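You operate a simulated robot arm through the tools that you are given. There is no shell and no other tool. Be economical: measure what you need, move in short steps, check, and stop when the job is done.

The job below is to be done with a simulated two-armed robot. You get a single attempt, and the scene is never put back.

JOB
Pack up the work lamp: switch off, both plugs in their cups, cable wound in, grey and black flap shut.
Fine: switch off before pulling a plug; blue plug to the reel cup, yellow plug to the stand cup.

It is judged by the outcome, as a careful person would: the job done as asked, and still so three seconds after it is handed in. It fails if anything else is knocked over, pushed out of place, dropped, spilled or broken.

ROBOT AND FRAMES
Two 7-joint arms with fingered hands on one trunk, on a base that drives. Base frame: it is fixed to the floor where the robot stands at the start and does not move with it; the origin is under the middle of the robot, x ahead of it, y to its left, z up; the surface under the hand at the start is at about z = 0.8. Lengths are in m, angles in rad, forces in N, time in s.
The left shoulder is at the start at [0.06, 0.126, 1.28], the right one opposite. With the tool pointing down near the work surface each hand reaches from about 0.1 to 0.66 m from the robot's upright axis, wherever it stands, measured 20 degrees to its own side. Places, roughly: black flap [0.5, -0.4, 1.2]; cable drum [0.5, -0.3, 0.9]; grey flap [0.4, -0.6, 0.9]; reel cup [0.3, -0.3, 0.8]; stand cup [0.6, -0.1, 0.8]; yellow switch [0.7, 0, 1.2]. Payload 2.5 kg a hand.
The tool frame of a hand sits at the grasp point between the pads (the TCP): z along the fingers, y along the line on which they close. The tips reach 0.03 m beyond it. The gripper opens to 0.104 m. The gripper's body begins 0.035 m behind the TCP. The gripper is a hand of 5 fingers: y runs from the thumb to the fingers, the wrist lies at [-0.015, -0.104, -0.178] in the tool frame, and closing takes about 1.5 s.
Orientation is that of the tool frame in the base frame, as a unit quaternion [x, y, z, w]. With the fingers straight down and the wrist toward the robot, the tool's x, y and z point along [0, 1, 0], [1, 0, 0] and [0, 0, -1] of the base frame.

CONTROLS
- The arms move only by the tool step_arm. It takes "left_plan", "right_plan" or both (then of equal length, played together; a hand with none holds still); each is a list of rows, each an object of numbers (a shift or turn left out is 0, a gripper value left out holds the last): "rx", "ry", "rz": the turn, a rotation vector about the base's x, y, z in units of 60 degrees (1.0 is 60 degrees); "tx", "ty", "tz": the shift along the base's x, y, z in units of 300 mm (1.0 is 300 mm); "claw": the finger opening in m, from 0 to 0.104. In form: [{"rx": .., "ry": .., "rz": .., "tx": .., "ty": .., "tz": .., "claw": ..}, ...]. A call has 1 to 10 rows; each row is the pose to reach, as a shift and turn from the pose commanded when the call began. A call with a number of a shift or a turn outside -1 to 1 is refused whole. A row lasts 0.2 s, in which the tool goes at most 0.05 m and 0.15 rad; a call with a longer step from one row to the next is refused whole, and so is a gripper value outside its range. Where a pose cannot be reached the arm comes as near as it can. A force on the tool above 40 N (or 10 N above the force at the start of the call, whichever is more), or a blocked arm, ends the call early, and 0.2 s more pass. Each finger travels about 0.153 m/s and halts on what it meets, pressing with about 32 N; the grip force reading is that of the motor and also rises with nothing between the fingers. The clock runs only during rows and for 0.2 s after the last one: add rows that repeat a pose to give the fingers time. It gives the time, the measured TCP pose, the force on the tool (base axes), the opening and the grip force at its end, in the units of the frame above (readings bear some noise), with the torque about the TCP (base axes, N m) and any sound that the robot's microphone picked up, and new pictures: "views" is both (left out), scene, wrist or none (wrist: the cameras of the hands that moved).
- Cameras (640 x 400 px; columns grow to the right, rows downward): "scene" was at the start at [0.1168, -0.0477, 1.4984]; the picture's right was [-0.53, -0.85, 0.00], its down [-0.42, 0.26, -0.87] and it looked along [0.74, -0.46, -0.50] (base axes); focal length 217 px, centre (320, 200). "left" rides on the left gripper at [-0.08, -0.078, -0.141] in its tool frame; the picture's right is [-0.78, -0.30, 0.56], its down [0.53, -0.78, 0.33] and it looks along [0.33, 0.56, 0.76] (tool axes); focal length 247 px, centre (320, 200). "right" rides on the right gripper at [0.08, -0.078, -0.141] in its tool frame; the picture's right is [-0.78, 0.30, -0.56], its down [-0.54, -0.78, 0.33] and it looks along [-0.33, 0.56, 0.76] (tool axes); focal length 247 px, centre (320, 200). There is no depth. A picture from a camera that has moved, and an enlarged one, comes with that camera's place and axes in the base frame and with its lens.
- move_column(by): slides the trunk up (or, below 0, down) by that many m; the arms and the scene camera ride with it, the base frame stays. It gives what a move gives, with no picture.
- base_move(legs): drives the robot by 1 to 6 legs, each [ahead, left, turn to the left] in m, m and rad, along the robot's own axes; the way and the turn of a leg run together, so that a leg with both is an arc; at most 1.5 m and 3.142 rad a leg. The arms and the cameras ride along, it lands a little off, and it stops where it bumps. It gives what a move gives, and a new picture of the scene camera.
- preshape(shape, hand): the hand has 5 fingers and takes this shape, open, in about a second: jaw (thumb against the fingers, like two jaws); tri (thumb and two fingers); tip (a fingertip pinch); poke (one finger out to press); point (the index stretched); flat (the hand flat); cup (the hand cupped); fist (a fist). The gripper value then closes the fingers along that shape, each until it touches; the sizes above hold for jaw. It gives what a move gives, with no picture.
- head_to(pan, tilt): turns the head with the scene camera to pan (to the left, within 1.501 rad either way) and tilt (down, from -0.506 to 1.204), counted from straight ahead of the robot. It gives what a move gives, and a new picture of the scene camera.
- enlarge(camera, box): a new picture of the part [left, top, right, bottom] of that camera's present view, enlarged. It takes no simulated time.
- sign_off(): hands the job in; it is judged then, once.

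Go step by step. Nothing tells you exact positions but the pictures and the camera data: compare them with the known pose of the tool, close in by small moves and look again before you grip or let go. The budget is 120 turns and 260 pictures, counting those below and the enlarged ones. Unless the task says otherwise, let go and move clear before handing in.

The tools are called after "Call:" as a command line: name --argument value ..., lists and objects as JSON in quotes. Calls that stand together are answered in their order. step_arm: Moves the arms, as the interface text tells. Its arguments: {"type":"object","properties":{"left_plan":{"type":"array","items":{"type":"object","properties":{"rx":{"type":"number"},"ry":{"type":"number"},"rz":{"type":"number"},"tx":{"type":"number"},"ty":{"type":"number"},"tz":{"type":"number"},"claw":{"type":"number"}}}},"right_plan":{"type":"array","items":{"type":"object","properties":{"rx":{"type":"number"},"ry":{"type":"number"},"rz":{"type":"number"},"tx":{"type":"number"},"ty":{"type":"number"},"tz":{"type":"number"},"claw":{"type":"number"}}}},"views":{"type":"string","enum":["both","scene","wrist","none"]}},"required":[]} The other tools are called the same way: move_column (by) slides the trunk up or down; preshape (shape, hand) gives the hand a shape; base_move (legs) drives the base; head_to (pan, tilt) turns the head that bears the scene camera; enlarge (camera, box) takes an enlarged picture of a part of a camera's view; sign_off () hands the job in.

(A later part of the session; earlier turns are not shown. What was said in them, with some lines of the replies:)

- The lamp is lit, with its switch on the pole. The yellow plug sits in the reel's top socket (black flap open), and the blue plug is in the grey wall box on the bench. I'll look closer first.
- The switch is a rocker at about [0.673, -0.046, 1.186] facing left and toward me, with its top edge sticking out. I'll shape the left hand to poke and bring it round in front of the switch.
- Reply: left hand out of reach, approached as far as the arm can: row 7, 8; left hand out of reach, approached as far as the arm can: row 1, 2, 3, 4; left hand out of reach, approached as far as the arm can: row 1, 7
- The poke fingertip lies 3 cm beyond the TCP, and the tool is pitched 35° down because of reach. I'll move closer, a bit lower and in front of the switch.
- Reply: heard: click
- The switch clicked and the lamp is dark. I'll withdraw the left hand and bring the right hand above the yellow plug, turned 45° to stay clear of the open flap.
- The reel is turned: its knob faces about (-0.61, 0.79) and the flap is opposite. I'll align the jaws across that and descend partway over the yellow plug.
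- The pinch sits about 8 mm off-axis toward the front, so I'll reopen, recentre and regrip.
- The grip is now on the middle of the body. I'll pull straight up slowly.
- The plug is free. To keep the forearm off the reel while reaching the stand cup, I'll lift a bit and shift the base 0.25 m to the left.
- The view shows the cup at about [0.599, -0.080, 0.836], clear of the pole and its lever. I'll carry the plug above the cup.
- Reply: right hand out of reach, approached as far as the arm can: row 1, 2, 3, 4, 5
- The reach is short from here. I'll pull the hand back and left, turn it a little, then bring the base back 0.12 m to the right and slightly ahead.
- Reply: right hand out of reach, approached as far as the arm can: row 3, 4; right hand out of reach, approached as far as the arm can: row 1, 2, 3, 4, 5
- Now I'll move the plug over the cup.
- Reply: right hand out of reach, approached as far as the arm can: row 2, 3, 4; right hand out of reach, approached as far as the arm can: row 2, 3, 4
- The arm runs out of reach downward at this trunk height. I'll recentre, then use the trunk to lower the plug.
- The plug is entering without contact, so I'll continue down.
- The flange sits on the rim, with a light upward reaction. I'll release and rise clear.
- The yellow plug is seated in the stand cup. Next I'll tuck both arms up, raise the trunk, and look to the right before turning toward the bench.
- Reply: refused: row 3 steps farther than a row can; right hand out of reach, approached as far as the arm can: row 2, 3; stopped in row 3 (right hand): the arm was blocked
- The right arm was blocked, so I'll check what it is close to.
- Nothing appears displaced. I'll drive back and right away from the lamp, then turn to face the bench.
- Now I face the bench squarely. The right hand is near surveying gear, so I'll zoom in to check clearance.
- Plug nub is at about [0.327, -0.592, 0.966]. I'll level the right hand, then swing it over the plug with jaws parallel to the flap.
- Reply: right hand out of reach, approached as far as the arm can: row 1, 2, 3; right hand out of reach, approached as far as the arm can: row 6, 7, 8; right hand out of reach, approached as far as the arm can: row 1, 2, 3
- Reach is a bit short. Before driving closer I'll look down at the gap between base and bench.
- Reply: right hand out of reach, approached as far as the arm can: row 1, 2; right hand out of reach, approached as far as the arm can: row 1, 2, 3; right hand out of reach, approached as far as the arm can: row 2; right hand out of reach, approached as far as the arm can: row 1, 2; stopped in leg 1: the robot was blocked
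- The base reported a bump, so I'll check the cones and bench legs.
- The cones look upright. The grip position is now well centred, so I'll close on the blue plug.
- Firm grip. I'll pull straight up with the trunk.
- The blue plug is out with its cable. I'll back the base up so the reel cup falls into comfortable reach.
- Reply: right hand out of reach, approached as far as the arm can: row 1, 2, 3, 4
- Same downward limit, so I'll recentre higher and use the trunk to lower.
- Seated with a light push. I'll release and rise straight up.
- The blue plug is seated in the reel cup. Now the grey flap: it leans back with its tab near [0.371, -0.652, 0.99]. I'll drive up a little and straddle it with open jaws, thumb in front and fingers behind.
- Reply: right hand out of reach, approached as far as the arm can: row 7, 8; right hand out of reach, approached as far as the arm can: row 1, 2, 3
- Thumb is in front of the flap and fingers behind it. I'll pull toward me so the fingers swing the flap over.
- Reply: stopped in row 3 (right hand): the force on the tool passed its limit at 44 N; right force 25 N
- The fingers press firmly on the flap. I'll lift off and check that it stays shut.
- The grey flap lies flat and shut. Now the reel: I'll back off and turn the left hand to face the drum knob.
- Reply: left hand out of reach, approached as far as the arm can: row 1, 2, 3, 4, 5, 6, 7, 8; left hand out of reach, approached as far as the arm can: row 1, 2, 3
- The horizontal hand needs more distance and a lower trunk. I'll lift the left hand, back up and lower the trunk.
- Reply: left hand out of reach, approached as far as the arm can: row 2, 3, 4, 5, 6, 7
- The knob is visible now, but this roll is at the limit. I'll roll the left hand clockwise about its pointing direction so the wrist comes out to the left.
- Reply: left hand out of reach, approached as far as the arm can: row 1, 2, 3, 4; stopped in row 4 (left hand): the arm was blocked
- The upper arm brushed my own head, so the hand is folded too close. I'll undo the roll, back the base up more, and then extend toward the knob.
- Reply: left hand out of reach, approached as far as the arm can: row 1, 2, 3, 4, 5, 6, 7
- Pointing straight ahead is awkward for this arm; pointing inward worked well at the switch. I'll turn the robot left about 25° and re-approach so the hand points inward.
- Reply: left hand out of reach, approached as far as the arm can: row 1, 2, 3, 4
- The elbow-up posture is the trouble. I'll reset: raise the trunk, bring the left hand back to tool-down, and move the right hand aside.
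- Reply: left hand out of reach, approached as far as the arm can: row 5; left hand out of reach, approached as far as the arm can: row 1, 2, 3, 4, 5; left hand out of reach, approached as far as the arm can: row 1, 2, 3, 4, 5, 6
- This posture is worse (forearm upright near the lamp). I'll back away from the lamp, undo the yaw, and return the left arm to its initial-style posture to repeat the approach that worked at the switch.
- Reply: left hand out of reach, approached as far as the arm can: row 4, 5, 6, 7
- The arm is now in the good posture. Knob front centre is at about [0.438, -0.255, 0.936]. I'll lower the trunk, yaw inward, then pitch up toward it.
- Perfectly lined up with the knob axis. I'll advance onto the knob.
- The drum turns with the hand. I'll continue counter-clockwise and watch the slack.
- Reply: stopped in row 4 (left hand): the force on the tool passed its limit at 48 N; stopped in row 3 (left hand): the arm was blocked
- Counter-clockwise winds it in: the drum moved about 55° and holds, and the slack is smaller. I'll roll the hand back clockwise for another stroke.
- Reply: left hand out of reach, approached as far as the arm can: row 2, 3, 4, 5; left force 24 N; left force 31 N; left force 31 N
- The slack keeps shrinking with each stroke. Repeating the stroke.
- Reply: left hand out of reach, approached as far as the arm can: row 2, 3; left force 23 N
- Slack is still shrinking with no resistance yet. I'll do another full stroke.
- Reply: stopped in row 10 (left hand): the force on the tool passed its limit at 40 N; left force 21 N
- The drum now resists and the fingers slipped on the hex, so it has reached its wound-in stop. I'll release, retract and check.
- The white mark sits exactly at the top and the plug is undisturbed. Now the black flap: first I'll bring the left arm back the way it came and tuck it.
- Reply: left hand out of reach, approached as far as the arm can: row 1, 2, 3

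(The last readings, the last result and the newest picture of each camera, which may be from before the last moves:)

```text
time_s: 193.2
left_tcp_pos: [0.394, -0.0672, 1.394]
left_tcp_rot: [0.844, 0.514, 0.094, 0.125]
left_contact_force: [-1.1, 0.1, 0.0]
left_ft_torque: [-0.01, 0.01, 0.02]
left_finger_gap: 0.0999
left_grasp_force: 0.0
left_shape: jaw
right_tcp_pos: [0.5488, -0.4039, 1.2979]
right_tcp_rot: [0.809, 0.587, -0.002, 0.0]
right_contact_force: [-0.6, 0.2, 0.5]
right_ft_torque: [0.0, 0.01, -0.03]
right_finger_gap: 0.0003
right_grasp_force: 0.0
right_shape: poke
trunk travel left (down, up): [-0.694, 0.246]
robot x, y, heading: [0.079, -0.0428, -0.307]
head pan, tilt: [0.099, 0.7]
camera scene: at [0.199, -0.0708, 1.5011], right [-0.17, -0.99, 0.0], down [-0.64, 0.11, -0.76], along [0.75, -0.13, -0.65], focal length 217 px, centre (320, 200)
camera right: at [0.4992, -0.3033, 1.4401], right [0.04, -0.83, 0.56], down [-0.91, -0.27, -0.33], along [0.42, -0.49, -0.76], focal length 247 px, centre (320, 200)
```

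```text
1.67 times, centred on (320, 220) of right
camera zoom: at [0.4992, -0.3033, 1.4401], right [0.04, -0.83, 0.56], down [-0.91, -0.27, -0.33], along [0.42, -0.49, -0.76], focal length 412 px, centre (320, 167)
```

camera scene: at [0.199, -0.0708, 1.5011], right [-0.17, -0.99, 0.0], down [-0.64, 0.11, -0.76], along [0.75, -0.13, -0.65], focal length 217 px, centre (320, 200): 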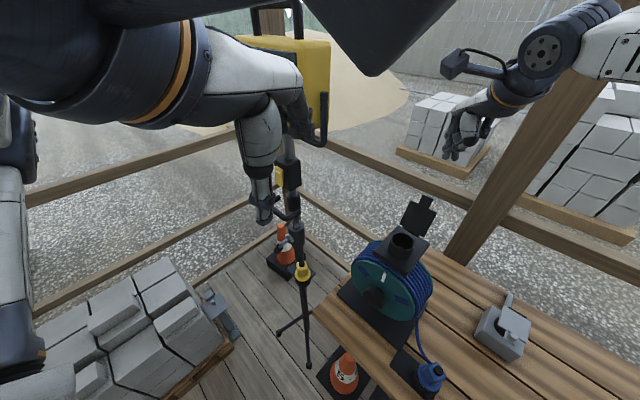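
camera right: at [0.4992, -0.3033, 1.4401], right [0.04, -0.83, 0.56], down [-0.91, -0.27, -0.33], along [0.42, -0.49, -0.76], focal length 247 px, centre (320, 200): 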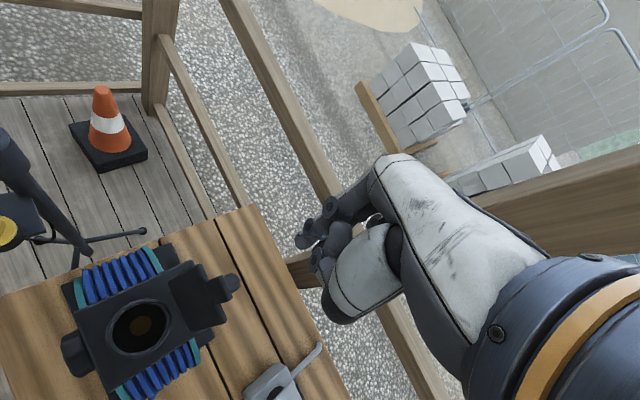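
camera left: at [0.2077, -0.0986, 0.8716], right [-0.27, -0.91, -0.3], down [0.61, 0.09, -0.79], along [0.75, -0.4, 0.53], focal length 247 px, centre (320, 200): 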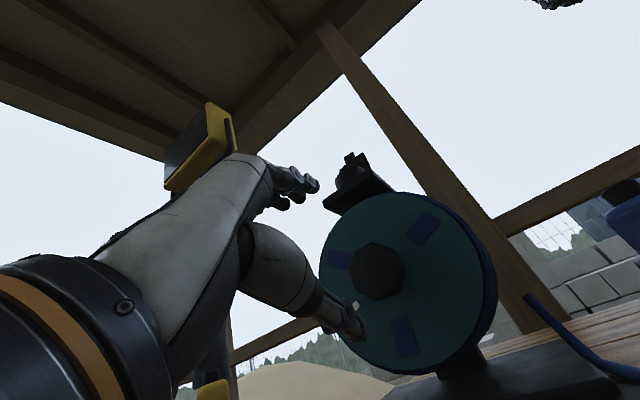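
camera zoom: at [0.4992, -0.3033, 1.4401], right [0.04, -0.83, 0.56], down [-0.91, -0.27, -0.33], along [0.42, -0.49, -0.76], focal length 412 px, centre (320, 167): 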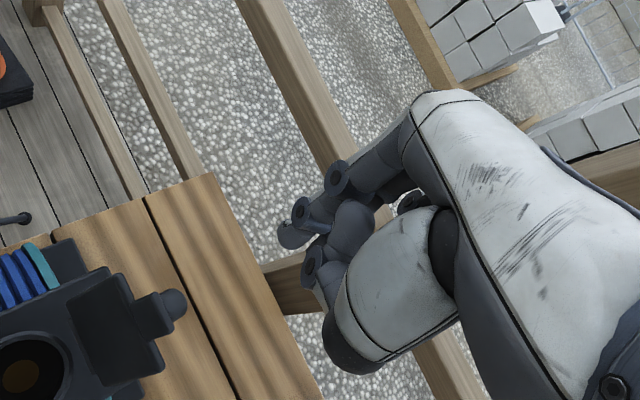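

I'll turn the right hand so the thumb is clear of the flap, then lower the finger behind the tab.

Call:
step_arm --right_plan '[{"rz": 0.13}, {"rz": 0.26}, {"rz": 0.39}, {"rz": 0.52}, {"rz": 0.65}, {"rz": 0.78}, {"rz": 0.92}]' --views "none"

Call:
step_arm --right_plan '[{"tz": -0.1}, {"tz": -0.2}, {"tz": -0.3}, {"tz": -0.38}]' --views "scene"

Call:
enlarge --camera "scene" --box '[370, 140, 490, 280]'

Call:
enlarge --camera "right" --box '[140, 100, 400, 360]'

```text
time_s: 194.8
left_tcp_pos: [0.3942, -0.0665, 1.3941]
left_tcp_rot: [0.844, 0.513, 0.094, 0.126]
left_contact_force: [0.3, -0.6, 0.3]
left_ft_torque: [0.0, 0.0, -0.01]
left_finger_gap: 0.1001
left_grasp_force: 0.0
left_shape: jaw
right_tcp_pos: [0.5487, -0.4045, 1.2987]
right_tcp_rot: [0.443, 0.897, -0.001, 0.001]
right_contact_force: [-0.1, -0.3, 0.0]
right_ft_torque: [0.0, 0.0, 0.02]
right_finger_gap: 0.0001
right_grasp_force: 0.0
right_shape: poke
trunk travel left (down, up): [-0.694, 0.246]
robot x, y, heading: [0.0789, -0.042, -0.314]
head pan, tilt: [0.099, 0.7]
```

```text
time_s: 195.8
left_tcp_pos: [0.3927, -0.0661, 1.3946]
left_tcp_rot: [0.844, 0.513, 0.095, 0.125]
left_contact_force: [0.7, 0.2, 0.8]
left_ft_torque: [-0.01, -0.02, 0.0]
left_finger_gap: 0.0998
left_grasp_force: 0.0
left_shape: jaw
right_tcp_pos: [0.5494, -0.4043, 1.1854]
right_tcp_rot: [0.444, 0.896, -0.001, 0.001]
right_contact_force: [1.0, -1.1, -0.6]
right_ft_torque: [0.01, 0.01, 0.0]
right_finger_gap: 0.0001
right_grasp_force: 0.1
right_shape: poke
trunk travel left (down, up): [-0.694, 0.246]
robot x, y, heading: [0.0751, -0.0464, -0.312]
head pan, tilt: [0.099, 0.7]
camera scene: at [0.1986, -0.0704, 1.5008], right [-0.16, -0.99, 0.0], down [-0.64, 0.11, -0.76], along [0.75, -0.12, -0.65], focal length 217 px, centre (320, 200)
```

scene: 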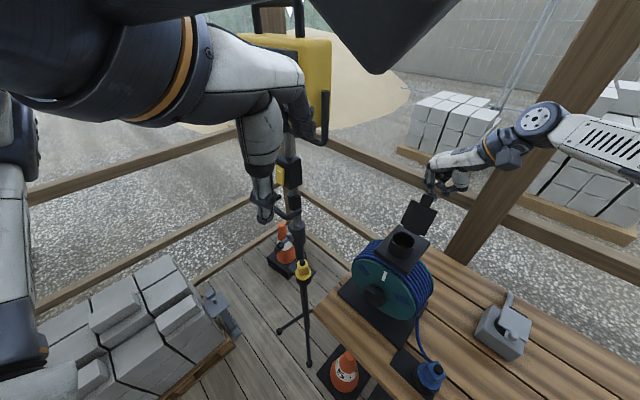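

```text
2.86 times, centred on (430, 210) of scene
camera zoom: at [0.1986, -0.0704, 1.5008], right [-0.16, -0.99, 0.0], down [-0.64, 0.11, -0.76], along [0.75, -0.12, -0.65], focal length 620 px, centre (6, 171)
```

zoom: 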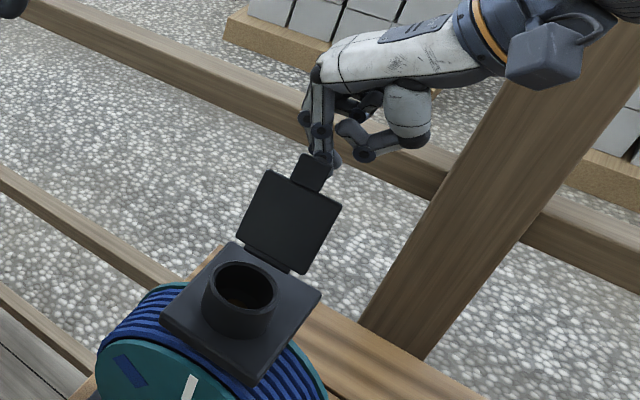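

```text
1.54 times, centred on (270, 230) of right
camera zoom: at [0.4372, -0.3863, 1.3261], right [0.71, -0.44, 0.56], down [-0.29, -0.9, -0.33], along [0.64, 0.07, -0.76], focal length 380 px, centre (397, 154)
```

zoom: 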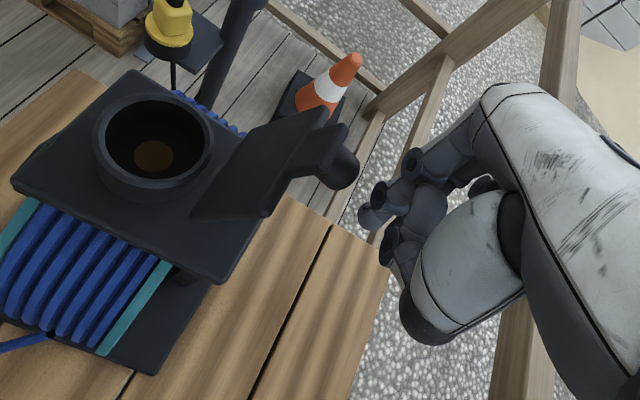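

The finger is behind the tab. Pulling toward me to swing the flap over.

Call:
step_arm --right_plan '[{"tx": -0.041, "ty": 0.052}, {"tx": -0.082, "ty": 0.104}, {"tx": -0.123, "ty": 0.156}, {"tx": -0.164, "ty": 0.208}, {"tx": -0.205, "ty": 0.26}, {"tx": -0.246, "ty": 0.312}, {"tx": -0.28, "ty": 0.355}]' --views "none"

Call:
enlarge --camera "scene" --box '[350, 140, 470, 280]'

Call:
enlarge --camera "right" --box '[140, 100, 400, 360]'

```text
time_s: 197.4
left_tcp_pos: [0.3941, -0.0675, 1.394]
left_tcp_rot: [0.844, 0.513, 0.093, 0.126]
left_contact_force: [-0.6, -1.0, -0.3]
left_ft_torque: [0.04, -0.03, 0.03]
left_finger_gap: 0.1
left_grasp_force: 0.0
left_shape: jaw
right_tcp_pos: [0.4641, -0.2981, 1.1845]
right_tcp_rot: [0.444, 0.896, -0.002, 0.001]
right_contact_force: [0.8, 0.3, 0.0]
right_ft_torque: [-0.01, 0.0, 0.01]
right_finger_gap: 0.0
right_grasp_force: 0.1
right_shape: poke
trunk travel left (down, up): [-0.694, 0.246]
robot x, y, heading: [0.0739, -0.0422, -0.306]
head pan, tilt: [0.099, 0.7]
```

```text
2.86 times, centred on (410, 210) of scene
camera zoom: at [0.1983, -0.0702, 1.5007], right [-0.16, -0.99, 0.0], down [-0.64, 0.11, -0.76], along [0.75, -0.12, -0.65], focal length 620 px, centre (63, 171)
```

zoom: 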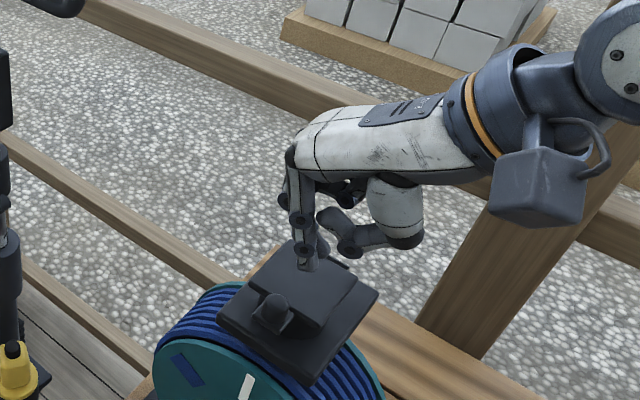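

```text
1.54 times, centred on (270, 230) of right
camera zoom: at [0.3527, -0.2794, 1.3263], right [0.71, -0.44, 0.56], down [-0.29, -0.9, -0.33], along [0.64, 0.07, -0.76], focal length 380 px, centre (397, 154)
```

zoom: 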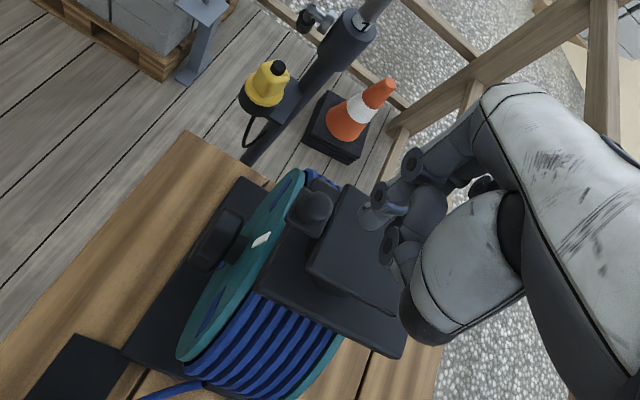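

The flap has swung over onto the socket. I'll press it lightly, then lift away.

Call:
step_arm --right_plan '[{"tz": -0.05}, {"tz": -0.09}, {"tz": -0.12}, {"tz": -0.14}, {"tz": -0.155}]' --views "none"

Call:
step_arm --right_plan '[{"tz": 0.1}, {"tz": 0.25}, {"tz": 0.4}, {"tz": 0.55}, {"tz": 0.55, "tx": -0.06, "ty": -0.12}, {"tz": 0.55, "tx": -0.12, "ty": -0.24}, {"tz": 0.55, "tx": -0.18, "ty": -0.36}]' --views "scene"

Call:
enlarge --camera "scene" --box '[330, 200, 470, 360]'

```text
time_s: 198.6
left_tcp_pos: [0.3936, -0.0653, 1.3947]
left_tcp_rot: [0.843, 0.514, 0.094, 0.128]
left_contact_force: [0.1, -0.5, -0.1]
left_ft_torque: [0.01, -0.03, 0.03]
left_finger_gap: 0.1002
left_grasp_force: 0.1
left_shape: jaw
right_tcp_pos: [0.4648, -0.2962, 1.1427]
right_tcp_rot: [0.445, 0.896, 0.002, 0.006]
right_contact_force: [2.5, 2.7, 18.2]
right_ft_torque: [0.1, -0.07, 0.02]
right_finger_gap: 0.0001
right_grasp_force: 0.1
right_shape: poke
trunk travel left (down, up): [-0.694, 0.246]
robot x, y, heading: [0.0761, -0.0465, -0.31]
head pan, tilt: [0.099, 0.7]
```

```text
time_s: 200.2
left_tcp_pos: [0.3931, -0.0682, 1.3942]
left_tcp_rot: [0.844, 0.513, 0.094, 0.126]
left_contact_force: [0.0, -0.1, -0.4]
left_ft_torque: [-0.02, -0.02, 0.01]
left_finger_gap: 0.0998
left_grasp_force: 0.0
left_shape: jaw
right_tcp_pos: [0.4082, -0.4059, 1.3038]
right_tcp_rot: [0.443, 0.896, -0.002, 0.001]
right_contact_force: [-0.5, -0.5, 0.1]
right_ft_torque: [-0.03, -0.03, -0.01]
right_finger_gap: 0.0
right_grasp_force: 0.1
right_shape: poke
trunk travel left (down, up): [-0.694, 0.246]
robot x, y, heading: [0.0778, -0.0449, -0.304]
head pan, tilt: [0.099, 0.7]
camera scene: at [0.1979, -0.0714, 1.5007], right [-0.17, -0.99, 0.0], down [-0.64, 0.11, -0.76], along [0.75, -0.12, -0.65], focal length 217 px, centre (320, 200)
```

scene: 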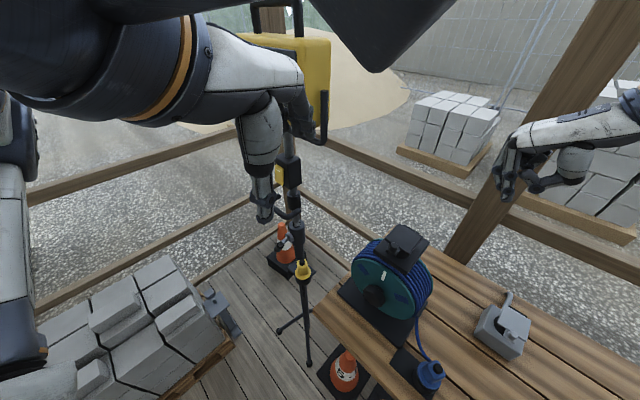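

```text
2.50 times, centred on (400, 280) of scene
camera zoom: at [0.1979, -0.0714, 1.5007], right [-0.17, -0.99, 0.0], down [-0.64, 0.11, -0.76], along [0.75, -0.12, -0.65], focal length 542 px, centre (120, 0)
```

zoom: 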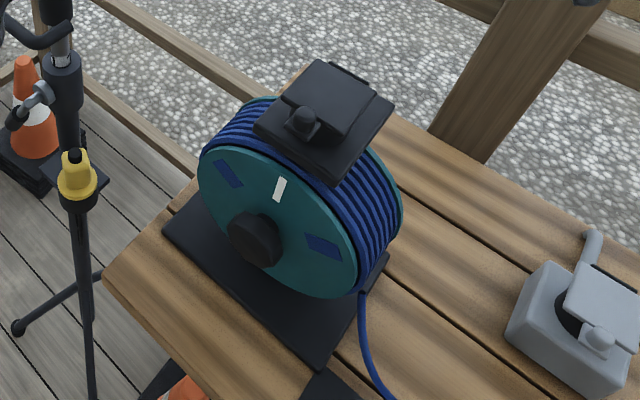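

Both flaps are shut. I'll back the robot clear and take a last look.

Call:
base_move --legs '[[-0.25, 0, 0]]'

Call:
enlarge --camera "scene" --box '[240, 140, 560, 340]'

```text
time_s: 202.0
left_tcp_pos: [0.1561, 0.0085, 1.3945]
left_tcp_rot: [0.844, 0.512, 0.094, 0.126]
left_contact_force: [0.0, 1.1, 0.3]
left_ft_torque: [0.01, 0.02, 0.02]
left_finger_gap: 0.1
left_grasp_force: 0.1
left_shape: jaw
right_tcp_pos: [0.1703, -0.329, 1.3056]
right_tcp_rot: [0.445, 0.896, -0.002, 0.0]
right_contact_force: [0.3, -0.4, 0.0]
right_ft_torque: [0.01, -0.02, 0.01]
right_finger_gap: 0.0001
right_grasp_force: 0.1
right_shape: poke
trunk travel left (down, up): [-0.694, 0.246]
robot x, y, heading: [-0.161, 0.0323, -0.315]
head pan, tilt: [0.099, 0.7]
camera scene: at [-0.0395, 0.0054, 1.5007], right [-0.17, -0.99, 0.0], down [-0.64, 0.11, -0.76], along [0.75, -0.13, -0.65], focal length 217 px, centre (320, 200)
```

scene: 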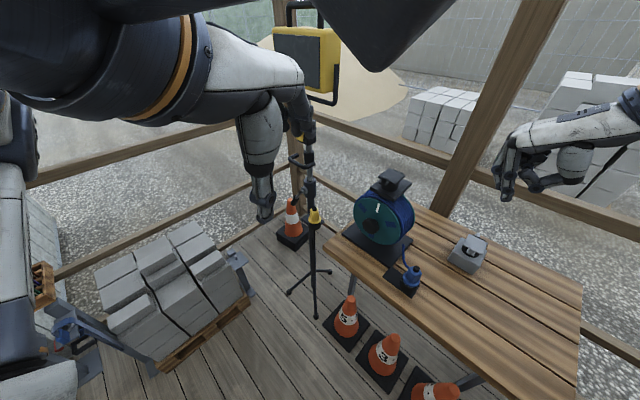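

```text
2.00 times, centred on (400, 240) of scene
camera zoom: at [-0.0395, 0.0054, 1.5007], right [-0.17, -0.99, 0.0], down [-0.64, 0.11, -0.76], along [0.75, -0.13, -0.65], focal length 434 px, centre (160, 120)
```

zoom: 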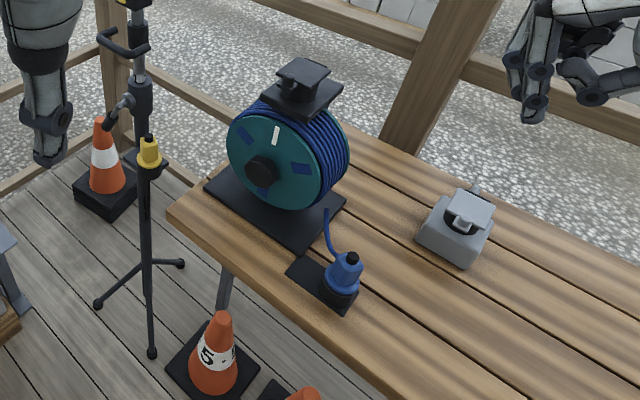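

Everything is in place: lamp dark, yellow plug in the stand cup, blue plug in the reel cup, drum wound to its stop, and both flaps shut. The robot is clear, so I'm handing in.

Call:
sign_off

```text
The job is handed in.
```

The work lamp is packed up, and I handed the job in. The switch was turned off before either plug was pulled. The yellow plug is in the stand cup and the blue plug is in the reel cup. The cable is wound in until the drum stopped turning, and the grey and black flaps are both shut.

While working, the base bumped something by the bench once, and the arms were briefly blocked a few times. Nothing looked moved or knocked over in the last pictures.
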